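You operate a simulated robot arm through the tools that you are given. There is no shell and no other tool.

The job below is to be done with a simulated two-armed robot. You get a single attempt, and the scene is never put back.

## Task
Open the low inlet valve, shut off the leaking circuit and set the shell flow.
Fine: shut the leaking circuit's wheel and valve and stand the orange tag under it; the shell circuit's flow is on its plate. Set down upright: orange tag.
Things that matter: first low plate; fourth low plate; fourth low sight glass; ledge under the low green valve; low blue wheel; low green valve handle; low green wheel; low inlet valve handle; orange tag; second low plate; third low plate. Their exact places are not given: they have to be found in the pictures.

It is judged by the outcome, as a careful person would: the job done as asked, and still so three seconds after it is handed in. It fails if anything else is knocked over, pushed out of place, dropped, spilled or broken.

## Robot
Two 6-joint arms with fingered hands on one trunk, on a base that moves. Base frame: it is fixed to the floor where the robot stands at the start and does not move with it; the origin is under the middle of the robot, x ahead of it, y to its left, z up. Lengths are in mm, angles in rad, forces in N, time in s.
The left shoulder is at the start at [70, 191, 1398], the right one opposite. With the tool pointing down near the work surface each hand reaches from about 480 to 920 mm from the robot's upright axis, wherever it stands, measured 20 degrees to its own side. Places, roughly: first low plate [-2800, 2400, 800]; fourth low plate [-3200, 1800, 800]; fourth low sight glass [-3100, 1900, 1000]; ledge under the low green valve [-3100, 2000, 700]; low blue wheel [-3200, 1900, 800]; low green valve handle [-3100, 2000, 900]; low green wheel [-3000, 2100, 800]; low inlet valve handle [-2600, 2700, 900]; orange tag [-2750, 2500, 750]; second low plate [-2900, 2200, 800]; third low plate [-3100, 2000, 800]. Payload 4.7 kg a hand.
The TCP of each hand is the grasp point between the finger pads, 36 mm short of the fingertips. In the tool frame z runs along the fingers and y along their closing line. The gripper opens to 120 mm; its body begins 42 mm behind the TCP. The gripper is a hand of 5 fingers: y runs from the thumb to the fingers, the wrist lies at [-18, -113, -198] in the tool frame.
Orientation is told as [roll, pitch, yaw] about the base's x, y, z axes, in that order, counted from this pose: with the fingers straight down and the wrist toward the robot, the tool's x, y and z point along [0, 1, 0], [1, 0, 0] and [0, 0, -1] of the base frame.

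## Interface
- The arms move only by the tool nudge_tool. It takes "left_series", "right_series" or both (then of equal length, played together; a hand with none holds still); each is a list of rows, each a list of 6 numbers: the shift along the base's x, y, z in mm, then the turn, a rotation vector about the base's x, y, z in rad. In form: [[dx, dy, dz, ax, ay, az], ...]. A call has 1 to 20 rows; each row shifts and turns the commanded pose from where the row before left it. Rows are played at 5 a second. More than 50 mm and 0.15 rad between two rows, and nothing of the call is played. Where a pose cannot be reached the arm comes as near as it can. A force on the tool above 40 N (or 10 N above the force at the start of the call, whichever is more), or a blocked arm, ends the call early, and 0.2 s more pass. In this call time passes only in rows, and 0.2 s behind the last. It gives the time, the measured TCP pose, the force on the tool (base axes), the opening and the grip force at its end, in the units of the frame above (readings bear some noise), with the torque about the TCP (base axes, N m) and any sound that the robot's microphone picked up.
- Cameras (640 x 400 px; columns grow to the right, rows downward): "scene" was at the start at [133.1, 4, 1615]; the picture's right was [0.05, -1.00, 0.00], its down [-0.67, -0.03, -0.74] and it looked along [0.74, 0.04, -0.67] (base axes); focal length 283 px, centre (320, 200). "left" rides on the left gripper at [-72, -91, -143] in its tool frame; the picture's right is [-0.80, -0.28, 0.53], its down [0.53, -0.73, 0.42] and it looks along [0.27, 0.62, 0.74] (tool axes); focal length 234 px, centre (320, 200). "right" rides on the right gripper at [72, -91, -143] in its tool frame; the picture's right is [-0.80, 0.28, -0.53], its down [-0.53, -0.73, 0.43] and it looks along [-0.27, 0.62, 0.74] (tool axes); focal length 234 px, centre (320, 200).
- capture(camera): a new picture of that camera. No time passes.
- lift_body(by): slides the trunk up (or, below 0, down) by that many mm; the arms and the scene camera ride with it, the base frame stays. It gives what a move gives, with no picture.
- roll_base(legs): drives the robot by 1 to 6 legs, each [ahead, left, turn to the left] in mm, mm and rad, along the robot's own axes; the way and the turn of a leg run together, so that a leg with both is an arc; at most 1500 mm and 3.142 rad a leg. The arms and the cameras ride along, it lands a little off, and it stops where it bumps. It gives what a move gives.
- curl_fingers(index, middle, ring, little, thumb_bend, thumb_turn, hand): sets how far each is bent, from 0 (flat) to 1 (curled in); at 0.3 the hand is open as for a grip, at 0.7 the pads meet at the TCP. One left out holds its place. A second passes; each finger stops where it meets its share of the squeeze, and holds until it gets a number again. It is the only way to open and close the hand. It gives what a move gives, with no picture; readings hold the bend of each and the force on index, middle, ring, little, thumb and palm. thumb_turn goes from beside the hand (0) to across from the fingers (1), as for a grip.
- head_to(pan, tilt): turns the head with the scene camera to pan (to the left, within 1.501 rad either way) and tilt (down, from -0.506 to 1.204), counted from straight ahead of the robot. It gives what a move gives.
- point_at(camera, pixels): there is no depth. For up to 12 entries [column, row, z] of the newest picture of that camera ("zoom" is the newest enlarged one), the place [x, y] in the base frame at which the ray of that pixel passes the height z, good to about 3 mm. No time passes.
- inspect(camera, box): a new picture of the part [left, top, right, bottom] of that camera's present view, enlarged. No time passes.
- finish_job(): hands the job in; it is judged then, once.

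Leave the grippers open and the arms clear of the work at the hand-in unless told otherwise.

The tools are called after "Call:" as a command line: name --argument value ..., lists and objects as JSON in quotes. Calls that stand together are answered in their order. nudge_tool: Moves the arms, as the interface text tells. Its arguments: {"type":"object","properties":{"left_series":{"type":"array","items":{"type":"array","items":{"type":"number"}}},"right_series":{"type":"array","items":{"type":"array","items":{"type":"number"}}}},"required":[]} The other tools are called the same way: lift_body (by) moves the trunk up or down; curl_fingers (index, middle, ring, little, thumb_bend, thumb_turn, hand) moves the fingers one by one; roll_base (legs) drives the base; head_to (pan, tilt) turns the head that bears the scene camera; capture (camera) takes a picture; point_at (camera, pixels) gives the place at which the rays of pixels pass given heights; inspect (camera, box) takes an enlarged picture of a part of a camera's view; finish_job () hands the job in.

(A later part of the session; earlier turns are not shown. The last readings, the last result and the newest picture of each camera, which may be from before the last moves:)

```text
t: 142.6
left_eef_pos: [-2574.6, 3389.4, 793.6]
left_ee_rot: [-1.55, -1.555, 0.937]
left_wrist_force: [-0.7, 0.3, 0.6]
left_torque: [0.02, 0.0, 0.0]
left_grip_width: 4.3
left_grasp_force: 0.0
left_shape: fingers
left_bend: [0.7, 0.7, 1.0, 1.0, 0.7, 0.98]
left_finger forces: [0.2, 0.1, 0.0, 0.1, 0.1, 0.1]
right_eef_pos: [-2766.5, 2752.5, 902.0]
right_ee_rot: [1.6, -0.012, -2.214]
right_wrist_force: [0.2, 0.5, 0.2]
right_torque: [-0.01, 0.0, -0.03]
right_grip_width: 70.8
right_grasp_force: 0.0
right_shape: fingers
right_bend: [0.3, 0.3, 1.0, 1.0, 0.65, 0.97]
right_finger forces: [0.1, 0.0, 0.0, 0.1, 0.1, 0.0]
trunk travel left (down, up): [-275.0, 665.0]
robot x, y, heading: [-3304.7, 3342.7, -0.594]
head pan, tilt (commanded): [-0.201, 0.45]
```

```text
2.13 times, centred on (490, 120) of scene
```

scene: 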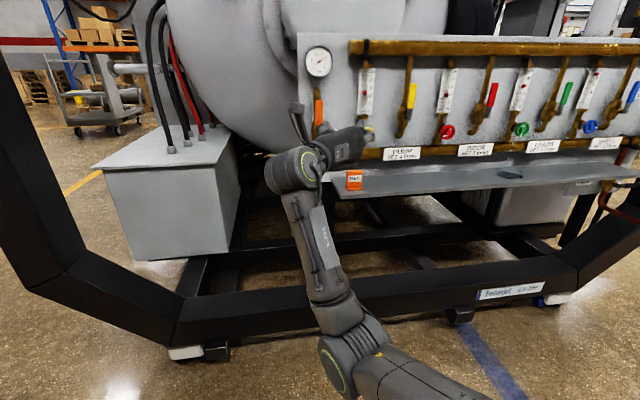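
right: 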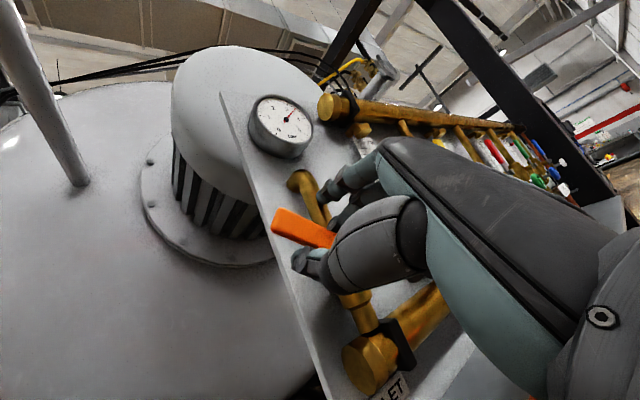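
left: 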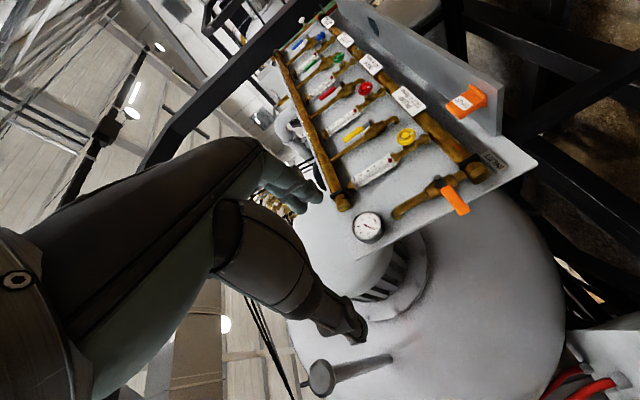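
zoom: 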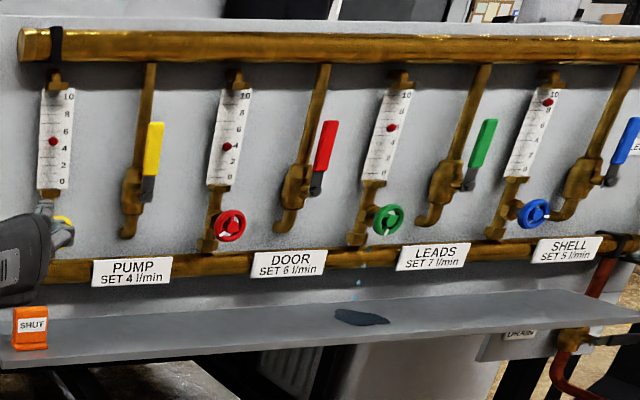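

Inlet is open. Floats now show: PUMP ~4, DOOR ~4, LEADS ~6–7, SHELL ~9. Next: the green wheel. I'll trim the base heading slightly and slide right 640 mm so the right arm faces it.

Call:
nudge_tool --right_series '[[-32.5, 23.3, 0, 0, 0, 0], [-16.2, 11.6, 0, 0, 0, 0]]'

Call:
roll_base --legs '[[0, 0, -0.028], [0, -640, 0]]'

Call:
head_to --pan 0.0 --tilt 0.3

Call:
capture --camera "scene"

```text
t: 143.2
left_eef_pos: [-2575.0, 3389.6, 794.0]
left_ee_rot: [-1.554, -1.552, 0.941]
left_wrist_force: [0.2, 0.9, -0.9]
left_torque: [0.02, 0.02, 0.01]
left_grip_width: 4.5
left_grasp_force: 0.1
left_shape: fingers
left_bend: [0.7, 0.7, 1.0, 1.0, 0.7, 0.98]
left_finger forces: [0.1, 0.0, 0.0, 0.0, 0.0, 0.0]
right_eef_pos: [-2816.1, 2785.0, 902.1]
right_ee_rot: [1.597, -0.009, -2.212]
right_wrist_force: [-0.3, -1.0, 0.2]
right_torque: [-0.01, 0.01, -0.01]
right_grip_width: 71.0
right_grasp_force: 0.0
right_shape: fingers
right_bend: [0.3, 0.3, 1.0, 1.0, 0.65, 0.97]
right_finger forces: [0.1, 0.0, 0.0, 0.0, 0.0, 0.0]
trunk travel left (down, up): [-275.0, 665.0]
robot x, y, heading: [-3305.2, 3341.9, -0.594]
head pan, tilt (commanded): [-0.201, 0.45]
```

```text
t: 147.3
left_eef_pos: [-2961.0, 2831.7, 793.8]
left_ee_rot: [-1.542, -1.552, 0.91]
left_wrist_force: [0.2, -0.1, 0.1]
left_torque: [0.03, -0.02, 0.01]
left_grip_width: 4.7
left_grasp_force: 0.0
left_shape: fingers
left_bend: [0.7, 0.7, 1.0, 1.0, 0.7, 0.98]
left_finger forces: [0.1, 0.0, 0.0, 0.0, 0.0, 0.0]
right_eef_pos: [-3213.3, 2231.6, 901.0]
right_ee_rot: [1.599, -0.01, -2.234]
right_wrist_force: [-0.1, 0.2, -0.2]
right_torque: [-0.02, -0.02, -0.04]
right_grip_width: 70.9
right_grasp_force: 0.1
right_shape: fingers
right_bend: [0.3, 0.3, 1.0, 1.0, 0.65, 0.97]
right_finger forces: [0.0, 0.0, 0.0, 0.0, 0.0, 0.0]
trunk travel left (down, up): [-275.0, 665.0]
robot x, y, heading: [-3695.6, 2801.4, -0.616]
head pan, tilt (commanded): [-0.201, 0.45]
```

```text
t: 148.0
left_eef_pos: [-2960.9, 2833.1, 793.6]
left_ee_rot: [-1.537, -1.554, 0.908]
left_wrist_force: [-0.7, 0.0, -0.4]
left_torque: [0.02, 0.01, -0.01]
left_grip_width: 4.3
left_grasp_force: 0.1
left_shape: fingers
left_bend: [0.7, 0.7, 1.0, 1.0, 0.7, 0.98]
left_finger forces: [0.1, 0.0, 0.0, 0.0, 0.1, 0.0]
right_eef_pos: [-3214.2, 2232.5, 900.8]
right_ee_rot: [1.598, -0.01, -2.233]
right_wrist_force: [0.1, 0.1, -0.1]
right_torque: [-0.03, 0.01, -0.01]
right_grip_width: 71.1
right_grasp_force: 0.1
right_shape: fingers
right_bend: [0.3, 0.3, 1.0, 1.0, 0.65, 0.97]
right_finger forces: [0.0, 0.0, 0.0, 0.0, 0.1, 0.0]
trunk travel left (down, up): [-275.0, 665.0]
robot x, y, heading: [-3691.4, 2800.3, -0.614]
head pan, tilt (commanded): [0.0, 0.3]
```

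```text
taken
```

scene: 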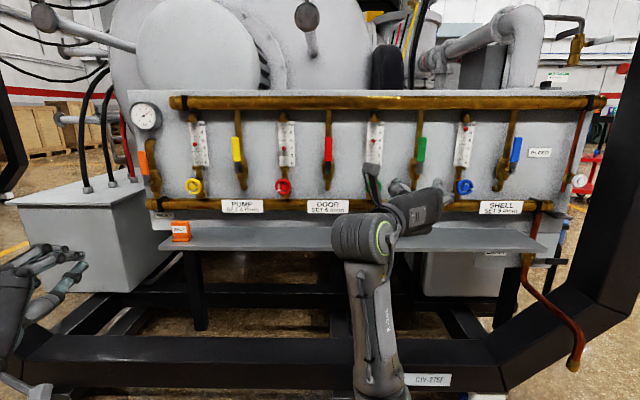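

I'll roll the right hand back to fingers-up (slightly past) in front of the green wheel, at z≈850.

Call:
nudge_tool --right_series '[[1, 1.5, -4, -0.1152, 0.0825, 0.003], [1, 1.5, -4, -0.1152, 0.0825, 0.003], [1, 1.5, -4, -0.1152, 0.0825, 0.003], [1, 1.5, -4, -0.1152, 0.0825, 0.003], [1, 1.5, -4, -0.1152, 0.0825, 0.003], [1, 1.5, -4, -0.1152, 0.0825, 0.003], [1, 1.5, -4, -0.1152, 0.0825, 0.003], [1, 1.5, -4, -0.1152, 0.0825, 0.003], [1, 1.5, -4, -0.1152, 0.0825, 0.003], [1, 1.5, -4, -0.1152, 0.0825, 0.003], [1, 1.5, -4, -0.1152, 0.0825, 0.003], [1, 1.5, -4, -0.1152, 0.0825, 0.003]]'

Call:
capture --camera "scene"

Call:
inspect --camera "scene" --box '[320, 100, 480, 220]'

```text
t: 150.6
left_eef_pos: [-2959.9, 2830.8, 793.9]
left_ee_rot: [-1.541, -1.553, 0.909]
left_wrist_force: [0.8, -0.2, 0.0]
left_torque: [0.0, 0.02, 0.0]
left_grip_width: 4.6
left_grasp_force: 0.1
left_shape: fingers
left_bend: [0.7, 0.7, 1.0, 1.0, 0.7, 0.98]
left_finger forces: [0.1, 0.0, 0.1, 0.0, 0.1, 0.0]
right_eef_pos: [-3201.0, 2250.9, 853.5]
right_ee_rot: [-1.655, -1.429, 1.085]
right_wrist_force: [0.0, -0.3, -0.2]
right_torque: [-0.02, 0.01, -0.02]
right_grip_width: 71.1
right_grasp_force: 0.1
right_shape: fingers
right_bend: [0.3, 0.3, 1.0, 1.0, 0.65, 0.97]
right_finger forces: [0.0, 0.0, 0.0, 0.0, 0.0, 0.0]
trunk travel left (down, up): [-275.0, 665.0]
robot x, y, heading: [-3690.7, 2800.2, -0.609]
head pan, tilt (commanded): [0.0, 0.3]
```

```text
taken
```

scene: 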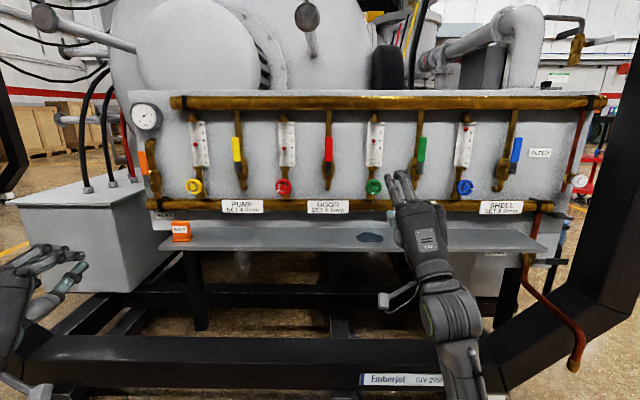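

```text
3.33 times, centred on (400, 160) of scene
```

zoom: 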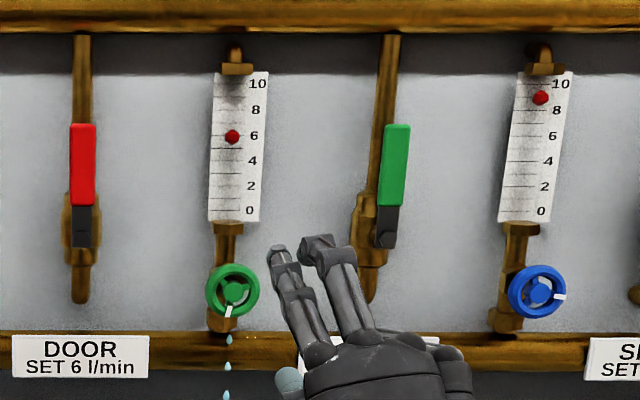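

Clear view: green float ~6 with wheel mark at the bottom; blue float ~9 with mark at right. Turning clockwise should close. I'll refine both wheel centres and the green lever from here.

Call:
point_at --camera "zoom" --pixels '[[232, 290, 850], [232, 290, 870], [538, 291, 850], [538, 291, 870], [397, 127, 980], [397, 127, 1000], [387, 240, 880], [387, 240, 900], [300, 250, 870]]'

```text
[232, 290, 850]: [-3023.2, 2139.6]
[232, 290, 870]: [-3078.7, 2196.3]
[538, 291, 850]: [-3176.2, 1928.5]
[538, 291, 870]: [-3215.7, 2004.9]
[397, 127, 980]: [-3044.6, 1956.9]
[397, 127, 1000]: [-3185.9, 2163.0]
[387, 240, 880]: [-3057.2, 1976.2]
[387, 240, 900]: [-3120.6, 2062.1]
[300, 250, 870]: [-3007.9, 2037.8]
```

Green wheel centre ≈ [-3023, 2140, 850] (z 850), ~48 mm across. I'll narrow the pinch to ~70 mm, then move in front of the wheel centre and approach to 60 mm short of it.

Call:
curl_fingers --hand "right" --index 0.46 --middle 0.46 --ring 1.0 --little 1.0 --thumb_bend 0.46

Call:
nudge_tool --right_series '[[7.6, 10.6, -3.5, 0, 0, -0.053], [36.6, -26.2, 0, 0, 0, 0], [36.6, -26.2, 0, 0, 0, 0], [32.5, -23.3, 0, 0, 0, 0]]'

Call:
capture --camera "right"

Call:
inspect --camera "scene" --box '[320, 100, 480, 220]'

```text
t: 151.6
left_eef_pos: [-2960.8, 2831.8, 793.6]
left_ee_rot: [-1.54, -1.552, 0.907]
left_wrist_force: [-0.9, -0.2, -0.9]
left_torque: [0.01, 0.0, 0.0]
left_grip_width: 4.5
left_grasp_force: 0.1
left_shape: fingers
left_bend: [0.7, 0.7, 1.0, 1.0, 0.7, 0.98]
left_finger forces: [0.0, 0.0, 0.0, 0.0, 0.0, 0.1]
right_eef_pos: [-3200.7, 2250.4, 852.6]
right_ee_rot: [-1.656, -1.428, 1.085]
right_wrist_force: [-0.2, -0.4, 0.2]
right_torque: [0.02, 0.01, -0.02]
right_grip_width: 75.1
right_grasp_force: 0.1
right_shape: fingers
right_bend: [0.46, 0.46, 1.0, 1.0, 0.46, 0.97]
right_finger forces: [0.0, 0.1, 0.1, 0.0, 0.0, 0.0]
trunk travel left (down, up): [-275.0, 665.0]
robot x, y, heading: [-3694.3, 2801.1, -0.612]
head pan, tilt (commanded): [0.0, 0.3]
```

```text
t: 152.6
left_eef_pos: [-2959.5, 2831.6, 793.2]
left_ee_rot: [-1.536, -1.554, 0.903]
left_wrist_force: [0.5, 0.8, 0.2]
left_torque: [0.02, -0.02, -0.01]
left_grip_width: 4.4
left_grasp_force: 0.1
left_shape: fingers
left_bend: [0.7, 0.7, 1.0, 1.0, 0.7, 0.98]
left_finger forces: [0.0, 0.1, 0.1, 0.0, 0.0, 0.0]
right_eef_pos: [-3087.0, 2184.6, 853.6]
right_ee_rot: [-1.655, -1.43, 1.033]
right_wrist_force: [-0.1, 0.8, -0.3]
right_torque: [-0.01, -0.01, 0.02]
right_grip_width: 75.1
right_grasp_force: 0.1
right_shape: fingers
right_bend: [0.46, 0.46, 1.0, 1.0, 0.46, 0.98]
right_finger forces: [0.0, 0.1, 0.0, 0.0, 0.0, 0.0]
trunk travel left (down, up): [-275.0, 665.0]
robot x, y, heading: [-3695.2, 2800.2, -0.614]
head pan, tilt (commanded): [0.0, 0.3]
```

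```text
taken
```

right: 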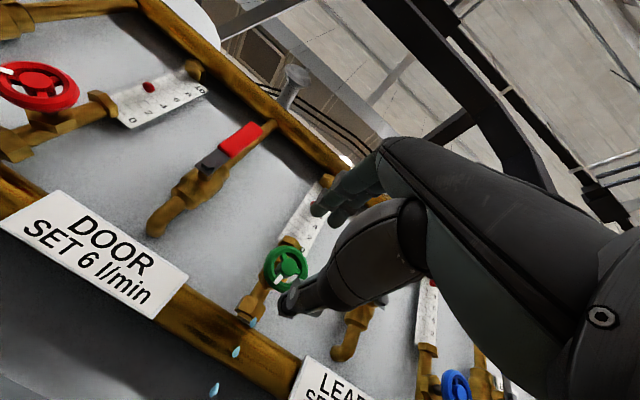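

```text
3.33 times, centred on (400, 160) of scene
```

zoom: 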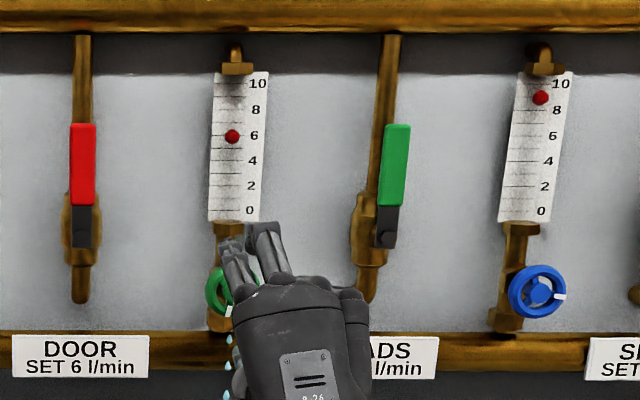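

Alignment is right (wheel seen where the tool axis should hit). Advancing 59 mm so the fingertips pass the rim.

Call:
nudge_tool --right_series '[[16.3, -11.6, -1, 0, 0, 0], [16.3, -11.6, -1, 0, 0, 0], [15.4, -11.0, -1, 0, 0, 0]]'

Call:
inspect --camera "right" --box '[220, 140, 420, 340]'

```text
t: 153.4
left_eef_pos: [-2960.0, 2831.4, 792.8]
left_ee_rot: [-1.535, -1.553, 0.905]
left_wrist_force: [0.0, 0.6, -0.5]
left_torque: [-0.03, -0.03, 0.0]
left_grip_width: 4.8
left_grasp_force: 0.1
left_shape: fingers
left_bend: [0.7, 0.7, 1.0, 1.0, 0.7, 0.98]
left_finger forces: [0.0, 0.1, 0.1, 0.0, 0.0, 0.0]
right_eef_pos: [-3041.3, 2151.3, 847.8]
right_ee_rot: [-1.653, -1.428, 1.033]
right_wrist_force: [0.0, -0.8, -0.3]
right_torque: [0.02, 0.0, 0.05]
right_grip_width: 74.9
right_grasp_force: 0.0
right_shape: fingers
right_bend: [0.46, 0.46, 1.0, 1.0, 0.46, 0.98]
right_finger forces: [0.0, 0.0, 0.0, 0.0, 0.0, 0.0]
trunk travel left (down, up): [-275.0, 665.0]
robot x, y, heading: [-3692.6, 2800.4, -0.611]
head pan, tilt (commanded): [0.0, 0.3]
```

```text
2.00 times, centred on (320, 240) of right
```

zoom: 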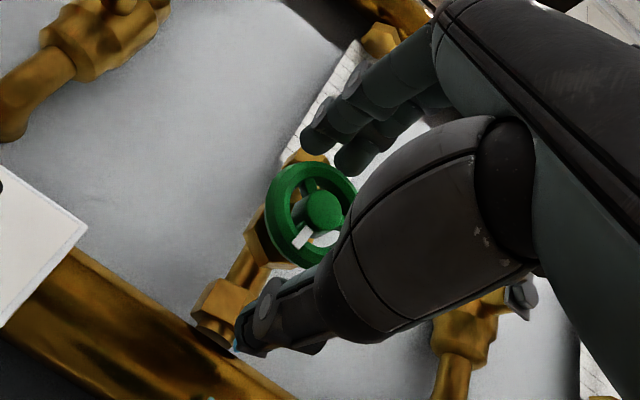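

The wheel sits between index and thumb. Closing on it.

Call:
curl_fingers --hand "right" --index 0.7 --middle 0.7 --thumb_bend 0.7

Call:
inspect --camera "right" --box '[220, 140, 420, 340]'

```text
t: 154.4
left_eef_pos: [-2960.6, 2831.4, 795.3]
left_ee_rot: [-1.573, -1.552, 0.943]
left_wrist_force: [0.6, 0.0, 0.6]
left_torque: [0.02, -0.01, 0.01]
left_grip_width: 4.3
left_grasp_force: 0.0
left_shape: fingers
left_bend: [0.7, 0.7, 1.0, 1.0, 0.7, 0.98]
left_finger forces: [0.0, 0.0, 0.0, 0.0, 0.0, 0.1]
right_eef_pos: [-3040.5, 2150.9, 849.0]
right_ee_rot: [-1.666, -1.431, 1.044]
right_wrist_force: [7.6, -8.0, 13.5]
right_torque: [-0.16, -0.22, -0.16]
right_grip_width: 42.1
right_grasp_force: 15.6
right_shape: fingers
right_bend: [0.57, 0.61, 1.0, 1.0, 0.6, 0.97]
right_finger forces: [11.6, 9.4, 0.1, 0.0, 10.9, 0.0]
trunk travel left (down, up): [-275.0, 665.0]
robot x, y, heading: [-3692.3, 2801.9, -0.614]
head pan, tilt (commanded): [0.0, 0.3]
```

```text
2.00 times, centred on (320, 240) of right
```

zoom: 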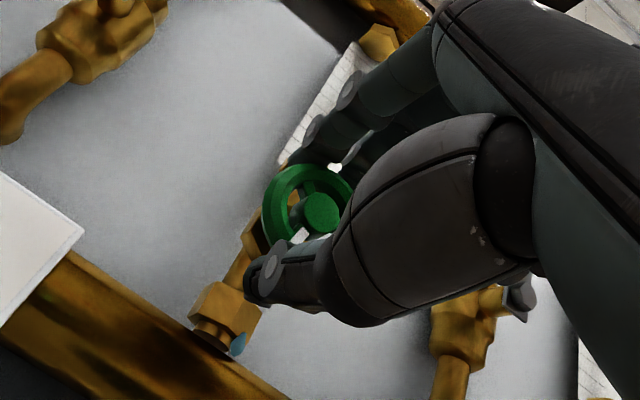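

Gripped: 42 mm wide, ~11 N per finger. Now turning clockwise about the wheel axis — 5 rows of 0.14 rad.

Call:
nudge_tool --right_series '[[0, 0, 0, 0.1138, -0.0815, 0], [0, 0, 0, 0.1138, -0.0815, 0], [0, 0, 0, 0.1138, -0.0815, 0], [0, 0, 0, 0.1138, -0.0815, 0], [0, 0, 0, 0.1138, -0.0815, 0]]'

Call:
inspect --camera "right" --box '[220, 140, 420, 340]'

Call:
inspect --camera "scene" --box '[320, 100, 480, 220]'

```text
t: 155.6
left_eef_pos: [-2960.8, 2831.9, 794.7]
left_ee_rot: [-1.565, -1.554, 0.934]
left_wrist_force: [-0.6, 0.2, 0.5]
left_torque: [0.01, -0.03, -0.02]
left_grip_width: 4.5
left_grasp_force: 0.0
left_shape: fingers
left_bend: [0.7, 0.7, 1.0, 1.0, 0.7, 0.98]
left_finger forces: [0.0, 0.1, 0.1, 0.0, 0.1, 0.1]
right_eef_pos: [-3040.7, 2150.1, 848.3]
right_ee_rot: [1.59, -1.007, -2.214]
right_wrist_force: [5.1, -9.1, 10.7]
right_torque: [-0.17, -0.21, -0.12]
right_grip_width: 42.4
right_grasp_force: 15.4
right_shape: fingers
right_bend: [0.56, 0.62, 1.0, 1.0, 0.61, 0.96]
right_finger forces: [12.3, 7.9, 0.0, 0.1, 11.3, 0.0]
trunk travel left (down, up): [-275.0, 665.0]
robot x, y, heading: [-3695.4, 2799.6, -0.613]
head pan, tilt (commanded): [0.0, 0.3]
```

```text
2.00 times, centred on (320, 240) of right
```

zoom: 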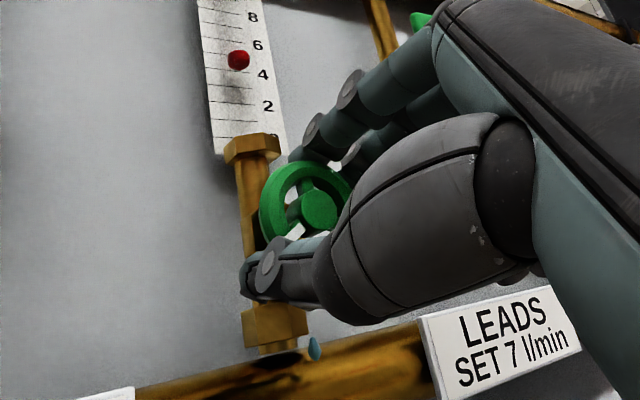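

```text
3.33 times, centred on (400, 160) of scene
```

zoom: 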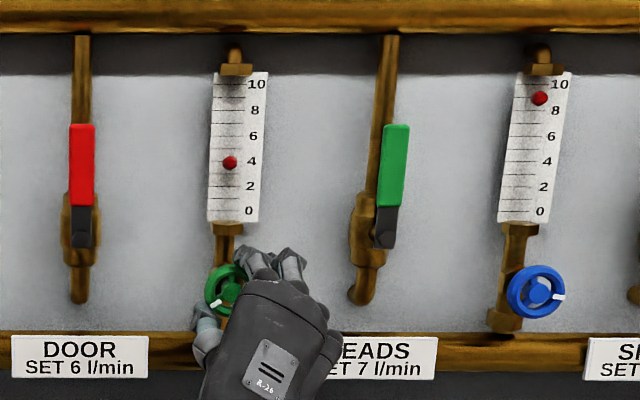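

The green float drops (6 → 4) with no disturbance elsewhere: clockwise closes, ~3 l/min per rad. Continuing 6 more rows.

Call:
nudge_tool --right_series '[[0, 0, 0, 0.1138, -0.0815, 0], [0, 0, 0, 0.1138, -0.0815, 0], [0, 0, 0, 0.1138, -0.0815, 0], [0, 0, 0, 0.1138, -0.0815, 0], [0, 0, 0, 0.1138, -0.0815, 0], [0, 0, 0, 0.1138, -0.0815, 0]]'

Call:
inspect --camera "scene" --box '[320, 100, 480, 220]'

```text
t: 157.0
left_eef_pos: [-2959.4, 2832.0, 793.7]
left_ee_rot: [-1.53, -1.555, 0.899]
left_wrist_force: [0.6, 0.3, 1.0]
left_torque: [-0.01, -0.01, -0.01]
left_grip_width: 4.5
left_grasp_force: 0.0
left_shape: fingers
left_bend: [0.7, 0.7, 1.0, 1.0, 0.7, 0.98]
left_finger forces: [0.0, 0.0, 0.0, 0.1, 0.0, 0.0]
right_eef_pos: [-3040.6, 2151.8, 846.9]
right_ee_rot: [1.57, -0.169, -2.203]
right_wrist_force: [4.8, -10.0, 6.6]
right_torque: [-0.17, -0.13, -0.05]
right_grip_width: 42.1
right_grasp_force: 16.6
right_shape: fingers
right_bend: [0.56, 0.63, 1.0, 1.0, 0.61, 0.95]
right_finger forces: [10.9, 8.1, 0.0, 0.1, 13.9, 0.0]
trunk travel left (down, up): [-275.0, 665.0]
robot x, y, heading: [-3692.4, 2798.3, -0.619]
head pan, tilt (commanded): [0.0, 0.3]
```

```text
3.33 times, centred on (400, 160) of scene
```

zoom: 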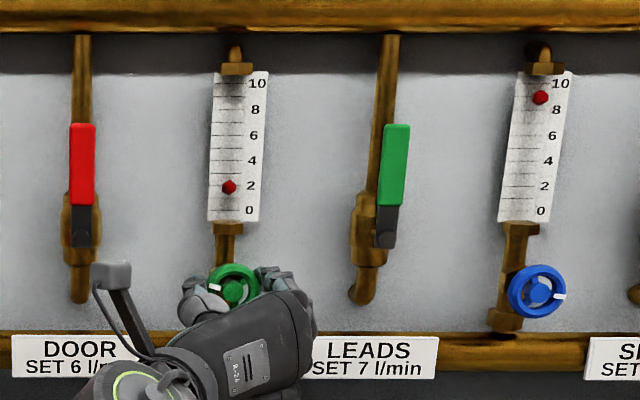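

Float ~1.8, mark at 9 o'clock. I'll release, back out 30 mm, roll the hand back, and re-grip.

Call:
curl_fingers --hand "right" --index 0.46 --middle 0.46 --thumb_bend 0.46

Call:
nudge_tool --right_series '[[-12.2, 8.7, 0, 0, 0, 0], [-12.2, 8.7, 0, 0, 0, 0], [0, 0, 0, -0.1138, 0.0815, 0], [0, 0, 0, -0.1138, 0.0815, 0], [0, 0, 0, -0.1138, 0.0815, 0], [0, 0, 0, -0.1138, 0.0815, 0], [0, 0, 0, -0.1138, 0.0815, 0], [0, 0, 0, -0.1138, 0.0815, 0], [0, 0, 0, -0.1138, 0.0815, 0], [0, 0, 0, -0.1138, 0.0815, 0], [0, 0, 0, -0.1138, 0.0815, 0], [0, 0, 0, -0.1138, 0.0815, 0]]'

Call:
inspect --camera "scene" --box '[320, 100, 480, 220]'

Call:
inspect --camera "right" --box '[220, 140, 420, 340]'

```text
t: 158.0
left_eef_pos: [-2959.7, 2831.6, 793.6]
left_ee_rot: [-1.539, -1.552, 0.906]
left_wrist_force: [-0.4, 0.0, 0.2]
left_torque: [0.02, 0.0, -0.02]
left_grip_width: 4.2
left_grasp_force: 0.0
left_shape: fingers
left_bend: [0.7, 0.7, 1.0, 1.0, 0.7, 0.98]
left_finger forces: [0.0, 0.1, 0.0, 0.0, 0.0, 0.1]
right_eef_pos: [-3041.3, 2151.4, 848.2]
right_ee_rot: [1.572, -0.173, -2.203]
right_wrist_force: [-0.8, -0.5, 0.4]
right_torque: [0.01, 0.02, 0.0]
right_grip_width: 74.6
right_grasp_force: 0.0
right_shape: fingers
right_bend: [0.46, 0.46, 1.0, 1.0, 0.46, 0.97]
right_finger forces: [0.0, 0.0, 0.0, 0.0, 0.1, 0.0]
trunk travel left (down, up): [-275.0, 665.0]
robot x, y, heading: [-3693.8, 2802.4, -0.615]
head pan, tilt (commanded): [0.0, 0.3]
```

```text
t: 160.6
left_eef_pos: [-2960.4, 2832.4, 793.7]
left_ee_rot: [-1.541, -1.552, 0.909]
left_wrist_force: [0.3, -0.3, 0.0]
left_torque: [0.02, -0.01, 0.0]
left_grip_width: 4.3
left_grasp_force: 0.0
left_shape: fingers
left_bend: [0.7, 0.7, 1.0, 1.0, 0.7, 0.98]
left_finger forces: [0.0, 0.0, 0.1, 0.1, 0.0, 0.1]
right_eef_pos: [-3064.1, 2166.9, 847.0]
right_ee_rot: [-2.872, -1.559, 2.25]
right_wrist_force: [-0.5, 0.4, 0.4]
right_torque: [-0.01, 0.01, -0.02]
right_grip_width: 74.6
right_grasp_force: 0.1
right_shape: fingers
right_bend: [0.46, 0.46, 1.0, 1.0, 0.46, 0.97]
right_finger forces: [0.1, 0.1, 0.1, 0.0, 0.0, 0.0]
trunk travel left (down, up): [-275.0, 665.0]
robot x, y, heading: [-3694.0, 2800.6, -0.615]
head pan, tilt (commanded): [0.0, 0.3]
```

```text
3.33 times, centred on (400, 160) of scene
```

zoom: 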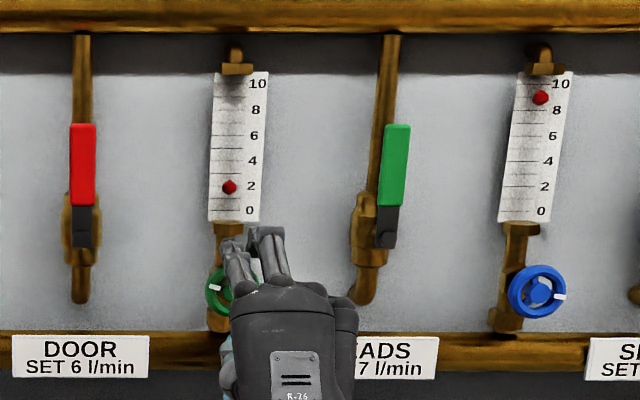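

```text
2.00 times, centred on (320, 240) of right
```

zoom: 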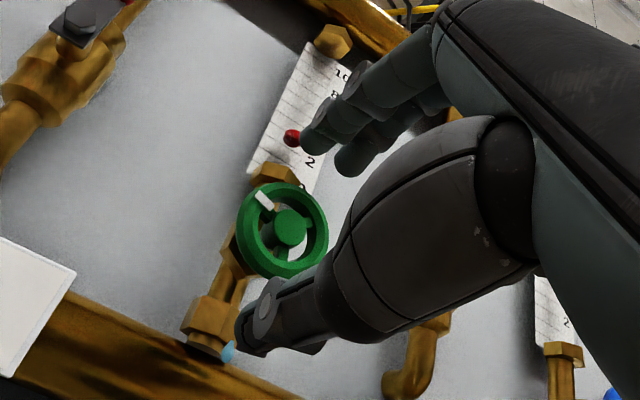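

Released without disturbing. Advancing again and closing.

Call:
nudge_tool --right_series '[[12.2, -8.7, 0.5, 0, 0, 0], [12.2, -8.7, 0.5, 0, 0, 0]]'

Call:
curl_fingers --hand "right" --index 0.7 --middle 0.7 --thumb_bend 0.7

Call:
nudge_tool --right_series '[[0, 0, 0, 0.1138, -0.0815, 0], [0, 0, 0, 0.1138, -0.0815, 0], [0, 0, 0, 0.1138, -0.0815, 0], [0, 0, 0, 0.1138, -0.0815, 0], [0, 0, 0, 0.1138, -0.0815, 0]]'

Call:
inspect --camera "scene" --box '[320, 100, 480, 220]'

```text
t: 161.2
left_eef_pos: [-2960.5, 2832.3, 794.4]
left_ee_rot: [-1.536, -1.554, 0.905]
left_wrist_force: [-0.7, 0.1, 0.1]
left_torque: [-0.02, 0.01, -0.01]
left_grip_width: 4.7
left_grasp_force: 0.0
left_shape: fingers
left_bend: [0.7, 0.7, 1.0, 1.0, 0.7, 0.98]
left_finger forces: [0.1, 0.0, 0.0, 0.0, 0.1, 0.0]
right_eef_pos: [-3039.5, 2151.8, 847.9]
right_ee_rot: [-3.033, -1.561, 2.411]
right_wrist_force: [0.0, 0.2, 0.6]
right_torque: [0.01, -0.02, -0.02]
right_grip_width: 74.6
right_grasp_force: 0.1
right_shape: fingers
right_bend: [0.46, 0.46, 1.0, 1.0, 0.46, 0.97]
right_finger forces: [0.0, 0.1, 0.0, 0.0, 0.0, 0.0]
trunk travel left (down, up): [-275.0, 665.0]
robot x, y, heading: [-3696.2, 2798.5, -0.618]
head pan, tilt (commanded): [0.0, 0.3]
```

```text
t: 162.2
left_eef_pos: [-2961.0, 2830.3, 793.9]
left_ee_rot: [-1.569, -1.552, 0.937]
left_wrist_force: [0.3, -0.3, 0.2]
left_torque: [-0.01, -0.01, -0.01]
left_grip_width: 4.3
left_grasp_force: 0.1
left_shape: fingers
left_bend: [0.7, 0.7, 1.0, 1.0, 0.7, 0.98]
left_finger forces: [0.0, 0.0, 0.0, 0.0, 0.0, 0.0]
right_eef_pos: [-3038.6, 2150.4, 849.4]
right_ee_rot: [-3.062, -1.557, 2.438]
right_wrist_force: [5.9, -10.0, 11.9]
right_torque: [-0.13, -0.18, -0.15]
right_grip_width: 41.8
right_grasp_force: 16.6
right_shape: fingers
right_bend: [0.57, 0.61, 1.0, 1.0, 0.6, 0.97]
right_finger forces: [11.5, 9.5, 0.1, 0.0, 11.3, 0.0]
trunk travel left (down, up): [-275.0, 665.0]
robot x, y, heading: [-3695.5, 2799.5, -0.612]
head pan, tilt (commanded): [0.0, 0.3]
```

```text
t: 163.4
left_eef_pos: [-2961.8, 2831.5, 794.2]
left_ee_rot: [-1.568, -1.553, 0.936]
left_wrist_force: [-1.1, 0.1, -0.8]
left_torque: [0.01, -0.03, 0.03]
left_grip_width: 4.5
left_grasp_force: 0.1
left_shape: fingers
left_bend: [0.7, 0.7, 1.0, 1.0, 0.7, 0.98]
left_finger forces: [0.1, 0.0, 0.0, 0.0, 0.0, 0.1]
right_eef_pos: [-3040.4, 2150.9, 848.3]
right_ee_rot: [1.585, -0.871, -2.21]
right_wrist_force: [5.0, -7.1, 10.8]
right_torque: [-0.15, -0.2, -0.09]
right_grip_width: 41.6
right_grasp_force: 15.8
right_shape: fingers
right_bend: [0.56, 0.62, 1.0, 1.0, 0.61, 0.96]
right_finger forces: [12.1, 7.5, 0.0, 0.1, 11.5, 0.0]
trunk travel left (down, up): [-275.0, 665.0]
robot x, y, heading: [-3696.0, 2802.3, -0.614]
head pan, tilt (commanded): [0.0, 0.3]
```

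```text
3.33 times, centred on (400, 160) of scene
```

zoom: 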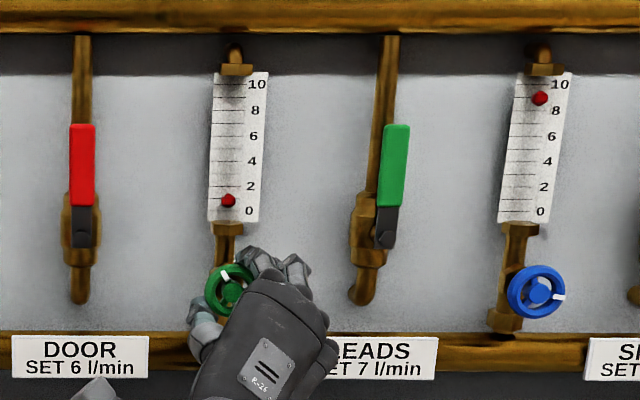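

Float ~0.7, mark near 11–12 o'clock. Continuing clockwise to the stop.

Call:
nudge_tool --right_series '[[0, 0, 0, 0.1138, -0.0815, 0], [0, 0, 0, 0.1138, -0.0815, 0], [0, 0, 0, 0.1138, -0.0815, 0]]'

Call:
inspect --camera "scene" --box '[320, 100, 480, 220]'

Call:
inspect --camera "right" --box '[220, 140, 420, 340]'

```text
t: 164.2
left_eef_pos: [-2960.6, 2831.1, 793.6]
left_ee_rot: [-1.554, -1.551, 0.921]
left_wrist_force: [-0.3, 0.6, 1.2]
left_torque: [-0.02, 0.02, 0.01]
left_grip_width: 4.4
left_grasp_force: 0.0
left_shape: fingers
left_bend: [0.7, 0.7, 1.0, 1.0, 0.7, 0.98]
left_finger forces: [0.0, 0.1, 0.0, 0.1, 0.1, 0.0]
right_eef_pos: [-3041.4, 2150.6, 847.7]
right_ee_rot: [1.576, -0.451, -2.207]
right_wrist_force: [2.8, -7.3, 7.6]
right_torque: [-0.09, -0.17, -0.05]
right_grip_width: 41.8
right_grasp_force: 15.6
right_shape: fingers
right_bend: [0.57, 0.63, 1.0, 1.0, 0.61, 0.95]
right_finger forces: [10.8, 7.5, 0.0, 0.0, 12.5, 0.0]
trunk travel left (down, up): [-275.0, 665.0]
robot x, y, heading: [-3694.2, 2796.5, -0.617]
head pan, tilt (commanded): [0.0, 0.3]
```

```text
3.33 times, centred on (400, 160) of scene
```

zoom: 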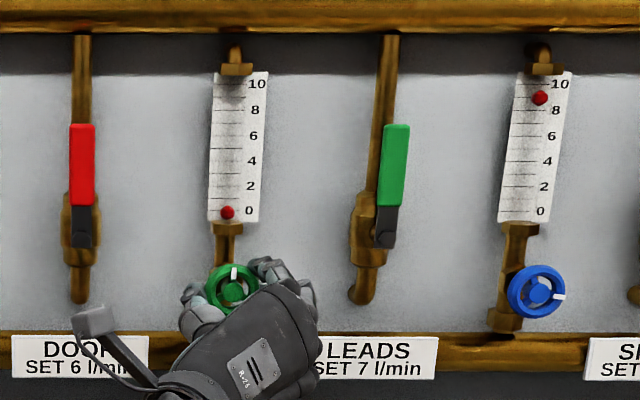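

```text
2.00 times, centred on (320, 240) of right
```

zoom: 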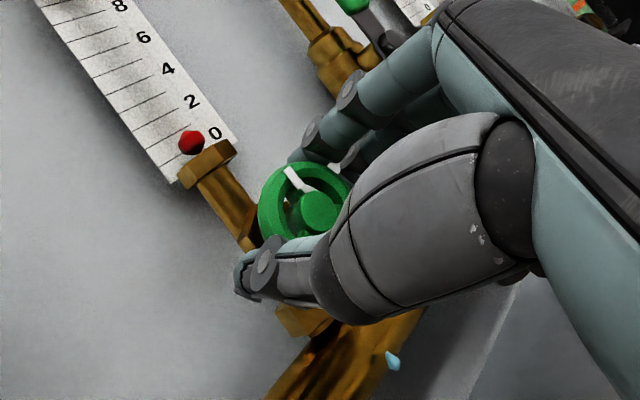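

Float is at 0 and the mark points to 12 o'clock. I'll turn 2 more rows to feel for the stop.

Call:
nudge_tool --right_series '[[0, 0, 0, 0.0813, -0.0582, 0], [0, 0, 0, 0.0813, -0.0582, 0]]'

Call:
inspect --camera "scene" --box '[320, 100, 480, 220]'

Call:
inspect --camera "right" --box '[220, 140, 420, 340]'

```text
t: 164.8
left_eef_pos: [-2959.4, 2832.3, 793.3]
left_ee_rot: [-1.567, -1.552, 0.936]
left_wrist_force: [-0.3, -0.5, 1.1]
left_torque: [-0.02, 0.03, 0.01]
left_grip_width: 4.3
left_grasp_force: 0.1
left_shape: fingers
left_bend: [0.7, 0.7, 1.0, 1.0, 0.7, 0.98]
left_finger forces: [0.0, 0.1, 0.1, 0.0, 0.0, 0.1]
right_eef_pos: [-3040.1, 2152.3, 849.4]
right_ee_rot: [1.572, -0.252, -2.204]
right_wrist_force: [6.3, -8.6, 11.7]
right_torque: [-0.46, 0.01, 0.05]
right_grip_width: 42.0
right_grasp_force: 16.8
right_shape: fingers
right_bend: [0.57, 0.62, 1.0, 1.0, 0.6, 0.97]
right_finger forces: [11.5, 8.9, 0.0, 0.1, 13.4, 0.0]
trunk travel left (down, up): [-275.0, 665.0]
robot x, y, heading: [-3693.7, 2798.7, -0.618]
head pan, tilt (commanded): [0.0, 0.3]
```

```text
3.33 times, centred on (400, 160) of scene
```

zoom: 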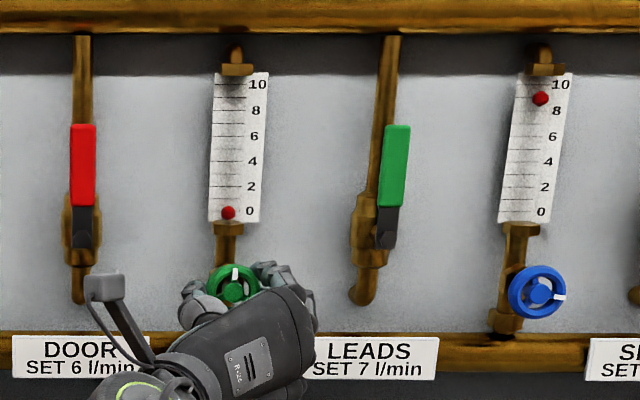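

```text
2.00 times, centred on (320, 240) of right
```

zoom: 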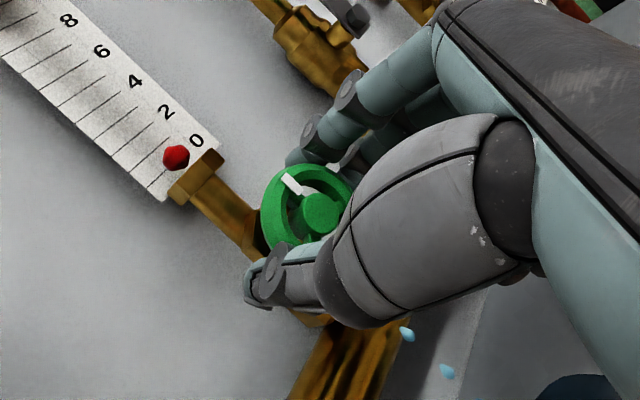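

Torque of ~0.4 N·m now resists: the green wheel is at its shut stop (mark at 12). I'll release and back out 120 mm.

Call:
curl_fingers --hand "right" --index 0.46 --middle 0.46 --thumb_bend 0.46

Call:
nudge_tool --right_series '[[-16.3, 11.6, 0, 0, 0, 0], [-16.3, 11.6, 0, 0, 0, 0], [-32.5, 23.3, 0, 0, 0, 0], [-32.5, 23.3, 0, 0, 0, 0]]'

Call:
inspect --camera "scene" --box '[320, 100, 480, 220]'

```text
t: 165.8
left_eef_pos: [-2959.8, 2831.3, 793.9]
left_ee_rot: [-1.539, -1.554, 0.906]
left_wrist_force: [0.5, 0.9, -0.6]
left_torque: [0.03, -0.01, 0.02]
left_grip_width: 4.3
left_grasp_force: 0.1
left_shape: fingers
left_bend: [0.7, 0.7, 1.0, 1.0, 0.7, 0.98]
left_finger forces: [0.0, 0.0, 0.0, 0.0, 0.0, 0.0]
right_eef_pos: [-3040.4, 2150.7, 848.2]
right_ee_rot: [1.573, -0.252, -2.204]
right_wrist_force: [0.1, -0.1, -0.4]
right_torque: [0.0, -0.01, 0.0]
right_grip_width: 74.4
right_grasp_force: 0.1
right_shape: fingers
right_bend: [0.46, 0.46, 1.0, 1.0, 0.46, 0.97]
right_finger forces: [0.0, 0.0, 0.0, 0.1, 0.0, 0.0]
trunk travel left (down, up): [-275.0, 665.0]
robot x, y, heading: [-3691.5, 2801.0, -0.615]
head pan, tilt (commanded): [0.0, 0.3]
```

```text
t: 166.8
left_eef_pos: [-2960.0, 2831.8, 792.6]
left_ee_rot: [-1.547, -1.553, 0.917]
left_wrist_force: [-0.1, -0.4, -0.1]
left_torque: [0.0, 0.03, 0.0]
left_grip_width: 4.4
left_grasp_force: 0.1
left_shape: fingers
left_bend: [0.7, 0.7, 1.0, 1.0, 0.7, 0.98]
left_finger forces: [0.0, 0.0, 0.1, 0.1, 0.0, 0.0]
right_eef_pos: [-3137.6, 2220.7, 848.9]
right_ee_rot: [1.572, -0.252, -2.203]
right_wrist_force: [0.8, -0.2, -0.3]
right_torque: [0.02, 0.01, 0.0]
right_grip_width: 74.4
right_grasp_force: 0.0
right_shape: fingers
right_bend: [0.46, 0.46, 1.0, 1.0, 0.46, 0.97]
right_finger forces: [0.0, 0.1, 0.1, 0.0, 0.0, 0.0]
trunk travel left (down, up): [-275.0, 665.0]
robot x, y, heading: [-3693.7, 2802.2, -0.615]
head pan, tilt (commanded): [0.0, 0.3]
```

```text
3.33 times, centred on (400, 160) of scene
```

zoom: 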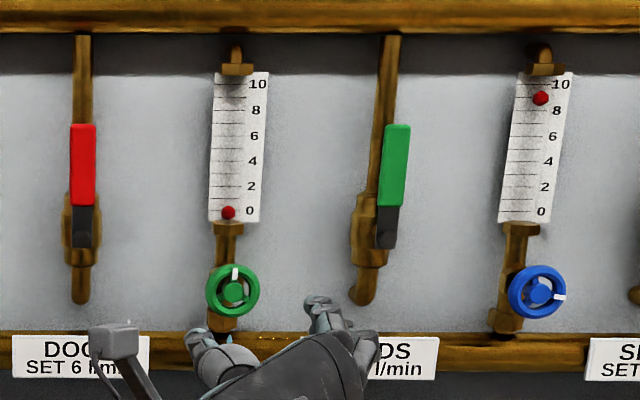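

Green wheel shut. Next the green valve lever (pivot z≈891, top z≈987, t≈−152). I'll bring the hand in front of it with fingers to the right, index slightly bent to push, middle curled.

Call:
nudge_tool --right_series '[[-18.8, -26.2, 26.8, 0.0407, -0.0291, 0], [-18.8, -26.2, 26.8, 0.0407, -0.0291, 0], [-18.8, -26.2, 26.8, 0.0407, -0.0291, 0], [-18.8, -26.2, 26.8, 0.0407, -0.0291, 0]]'

Call:
curl_fingers --hand "right" --index 0.6 --middle 1.0 --thumb_bend 0.5

Call:
capture --camera "right"

Call:
inspect --camera "scene" --box '[320, 100, 480, 220]'

```text
t: 167.8
left_eef_pos: [-2960.3, 2831.4, 794.3]
left_ee_rot: [-1.559, -1.553, 0.927]
left_wrist_force: [-0.4, -0.3, -0.3]
left_torque: [-0.02, -0.01, 0.0]
left_grip_width: 4.5
left_grasp_force: 0.0
left_shape: fingers
left_bend: [0.7, 0.7, 1.0, 1.0, 0.7, 0.98]
left_finger forces: [0.0, 0.1, 0.0, 0.0, 0.1, 0.1]
right_eef_pos: [-3212.2, 2113.0, 956.7]
right_ee_rot: [1.57, -0.05, -2.204]
right_wrist_force: [-0.1, 0.8, 0.5]
right_torque: [-0.01, -0.01, -0.01]
right_grip_width: 74.7
right_grasp_force: 0.1
right_shape: fingers
right_bend: [0.46, 0.46, 1.0, 1.0, 0.46, 0.98]
right_finger forces: [0.0, 0.0, 0.0, 0.0, 0.0, 0.0]
trunk travel left (down, up): [-275.0, 665.0]
robot x, y, heading: [-3692.1, 2799.7, -0.612]
head pan, tilt (commanded): [0.0, 0.3]
```

```text
t: 168.8
left_eef_pos: [-2959.7, 2830.7, 792.6]
left_ee_rot: [-1.537, -1.554, 0.906]
left_wrist_force: [-0.3, 0.4, -0.1]
left_torque: [0.02, -0.02, 0.03]
left_grip_width: 4.5
left_grasp_force: 0.1
left_shape: fingers
left_bend: [0.7, 0.7, 1.0, 1.0, 0.7, 0.98]
left_finger forces: [0.0, 0.1, 0.0, 0.1, 0.0, 0.1]
right_eef_pos: [-3210.6, 2112.6, 957.0]
right_ee_rot: [1.571, -0.051, -2.204]
right_wrist_force: [-0.3, -0.1, -0.2]
right_torque: [0.01, -0.01, -0.02]
right_grip_width: 48.5
right_grasp_force: 0.1
right_shape: fingers
right_bend: [0.6, 1.0, 1.0, 1.0, 0.5, 0.98]
right_finger forces: [0.0, 0.1, 0.1, 0.1, 0.0, 0.0]
trunk travel left (down, up): [-275.0, 665.0]
robot x, y, heading: [-3695.4, 2797.1, -0.614]
head pan, tilt (commanded): [0.0, 0.3]
```

```text
taken
```

right: 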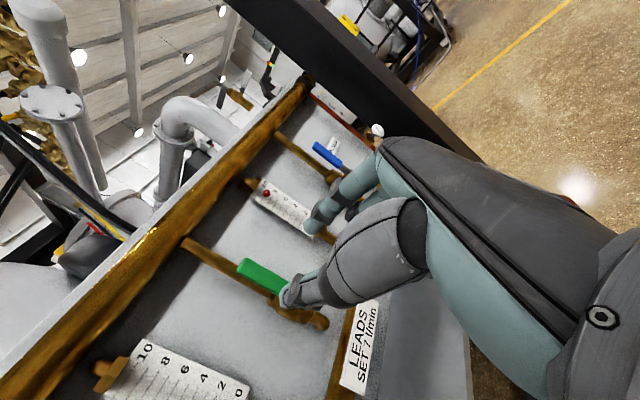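

```text
3.33 times, centred on (400, 160) of scene
```

zoom: 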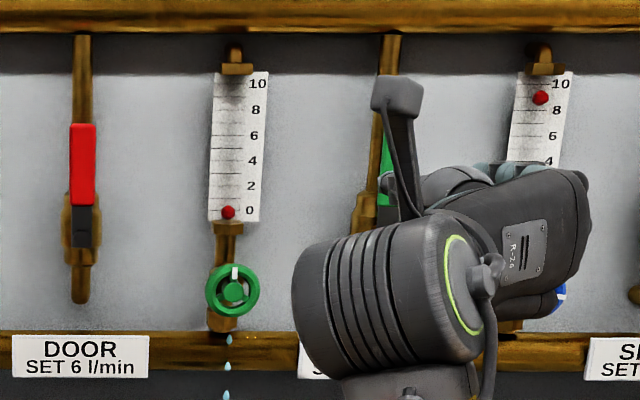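

The tool axis meets the green part of the lever. I'll advance 70 mm and take another picture to judge its depth before engaging.

Call:
nudge_tool --right_series '[[28.5, -20.4, 0, 0, 0, 0], [28.5, -20.4, 0, 0, 0, 0]]'

Call:
inspect --camera "right" --box '[180, 160, 420, 380]'

```text
t: 169.4
left_eef_pos: [-2961.2, 2831.7, 794.2]
left_ee_rot: [-1.525, -1.553, 0.896]
left_wrist_force: [-0.3, -0.6, 0.0]
left_torque: [0.01, -0.01, -0.01]
left_grip_width: 4.4
left_grasp_force: 0.1
left_shape: fingers
left_bend: [0.7, 0.7, 1.0, 1.0, 0.7, 0.98]
left_finger forces: [0.1, 0.0, 0.1, 0.0, 0.0, 0.0]
right_eef_pos: [-3155.9, 2073.8, 953.4]
right_ee_rot: [1.57, -0.054, -2.205]
right_wrist_force: [-0.7, -1.1, 0.7]
right_torque: [-0.02, -0.01, 0.0]
right_grip_width: 48.4
right_grasp_force: 0.1
right_shape: fingers
right_bend: [0.6, 1.0, 1.0, 1.0, 0.5, 0.98]
right_finger forces: [0.0, 0.0, 0.0, 0.1, 0.1, 0.0]
trunk travel left (down, up): [-275.0, 665.0]
robot x, y, heading: [-3694.2, 2801.4, -0.614]
head pan, tilt (commanded): [0.0, 0.3]
```

```text
1.82 times, centred on (300, 270) of right
```

zoom: 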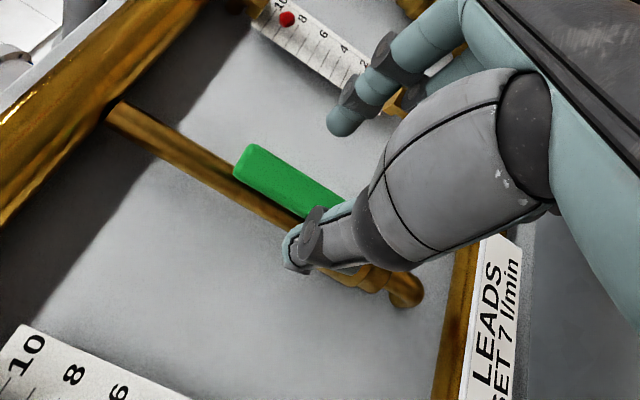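

From the two views the lever plane is at n≈3727 (24 mm wide plate, t≈−140, z 898–990). I'll advance 25 mm so the index tip passes it, then shift left to touch.

Call:
nudge_tool --right_series '[[20.3, -14.6, 1, 0, 0, 0], [5.2, 7.3, 0, 0, 0, 0]]'

Call:
inspect --camera "right" --box '[180, 160, 420, 380]'

```text
t: 170.0
left_eef_pos: [-2961.0, 2832.0, 793.6]
left_ee_rot: [-1.532, -1.553, 0.903]
left_wrist_force: [0.0, 0.3, 0.6]
left_torque: [0.0, 0.0, -0.02]
left_grip_width: 4.5
left_grasp_force: 0.1
left_shape: fingers
left_bend: [0.7, 0.7, 1.0, 1.0, 0.7, 0.98]
left_finger forces: [0.0, 0.0, 0.0, 0.0, 0.1, 0.1]
right_eef_pos: [-3132.0, 2067.5, 955.3]
right_ee_rot: [1.57, -0.051, -2.205]
right_wrist_force: [-0.6, -0.3, 0.2]
right_torque: [-0.01, 0.02, 0.01]
right_grip_width: 48.6
right_grasp_force: 0.0
right_shape: fingers
right_bend: [0.6, 1.0, 1.0, 1.0, 0.5, 0.98]
right_finger forces: [0.1, 0.0, 0.0, 0.1, 0.2, 0.0]
trunk travel left (down, up): [-275.0, 665.0]
robot x, y, heading: [-3691.4, 2799.1, -0.619]
head pan, tilt (commanded): [0.0, 0.3]
```

```text
1.82 times, centred on (300, 270) of right
```

zoom: 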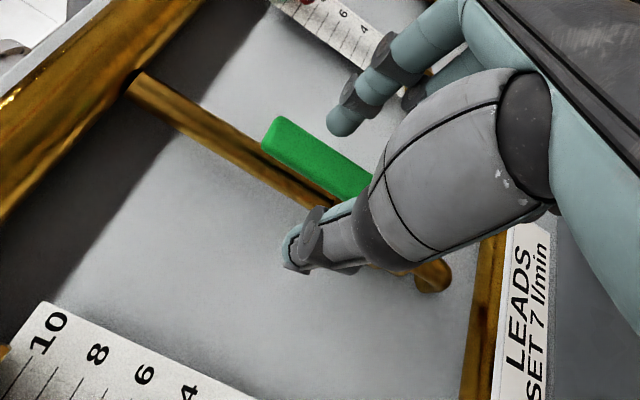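

Lever is between thumb and index. Now push with the index to the left along the arc — first half.

Call:
nudge_tool --right_series '[[5.2, 7.3, 0, 0, 0, 0], [4.31, 6.02, -1.5, -0.1064, 0.0762, 0], [4.13, 5.77, -2.5, -0.1064, 0.0762, 0], [3.9, 5.45, -3.4, -0.1064, 0.0762, 0], [3.61, 5.04, -4.2, -0.1064, 0.0762, 0]]'

Call:
inspect --camera "right" --box '[180, 160, 420, 380]'

Call:
inspect --camera "scene" --box '[320, 100, 480, 220]'

```text
t: 171.2
left_eef_pos: [-2960.5, 2831.1, 794.2]
left_ee_rot: [-1.531, -1.554, 0.901]
left_wrist_force: [-0.3, 0.1, -0.2]
left_torque: [0.01, 0.0, -0.03]
left_grip_width: 4.6
left_grasp_force: 0.0
left_shape: fingers
left_bend: [0.7, 0.7, 1.0, 1.0, 0.7, 0.98]
left_finger forces: [0.0, 0.0, 0.0, 0.1, 0.0, 0.0]
right_eef_pos: [-3108.9, 2098.7, 945.1]
right_ee_rot: [1.577, -0.577, -2.206]
right_wrist_force: [-0.8, 0.3, 0.5]
right_torque: [0.01, 0.01, -0.01]
right_grip_width: 48.7
right_grasp_force: 0.1
right_shape: fingers
right_bend: [0.6, 1.0, 1.0, 1.0, 0.5, 0.98]
right_finger forces: [0.1, 0.1, 0.0, 0.1, 0.0, 0.0]
trunk travel left (down, up): [-275.0, 665.0]
robot x, y, heading: [-3689.9, 2801.9, -0.618]
head pan, tilt (commanded): [0.0, 0.3]
```

```text
1.82 times, centred on (300, 270) of right
```

zoom: 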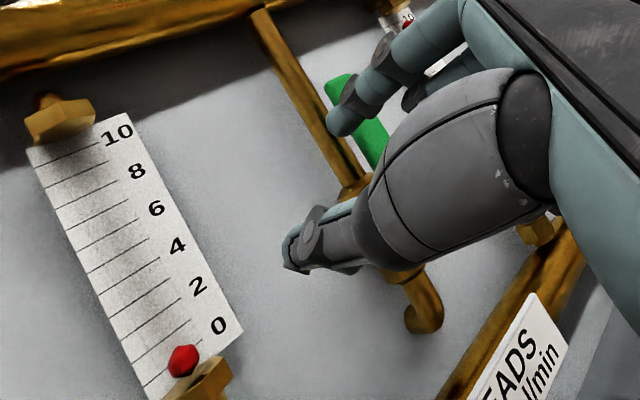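

```text
3.33 times, centred on (400, 160) of scene
```

zoom: 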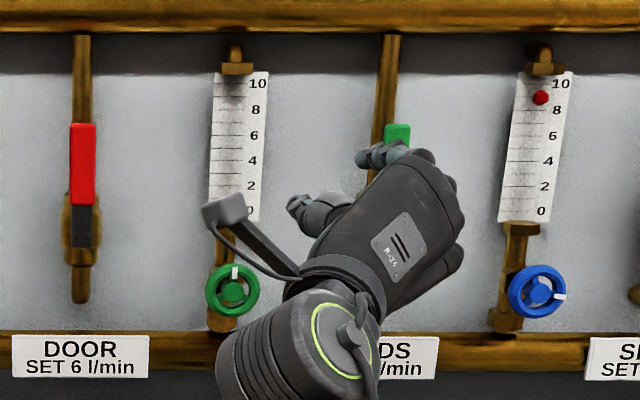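

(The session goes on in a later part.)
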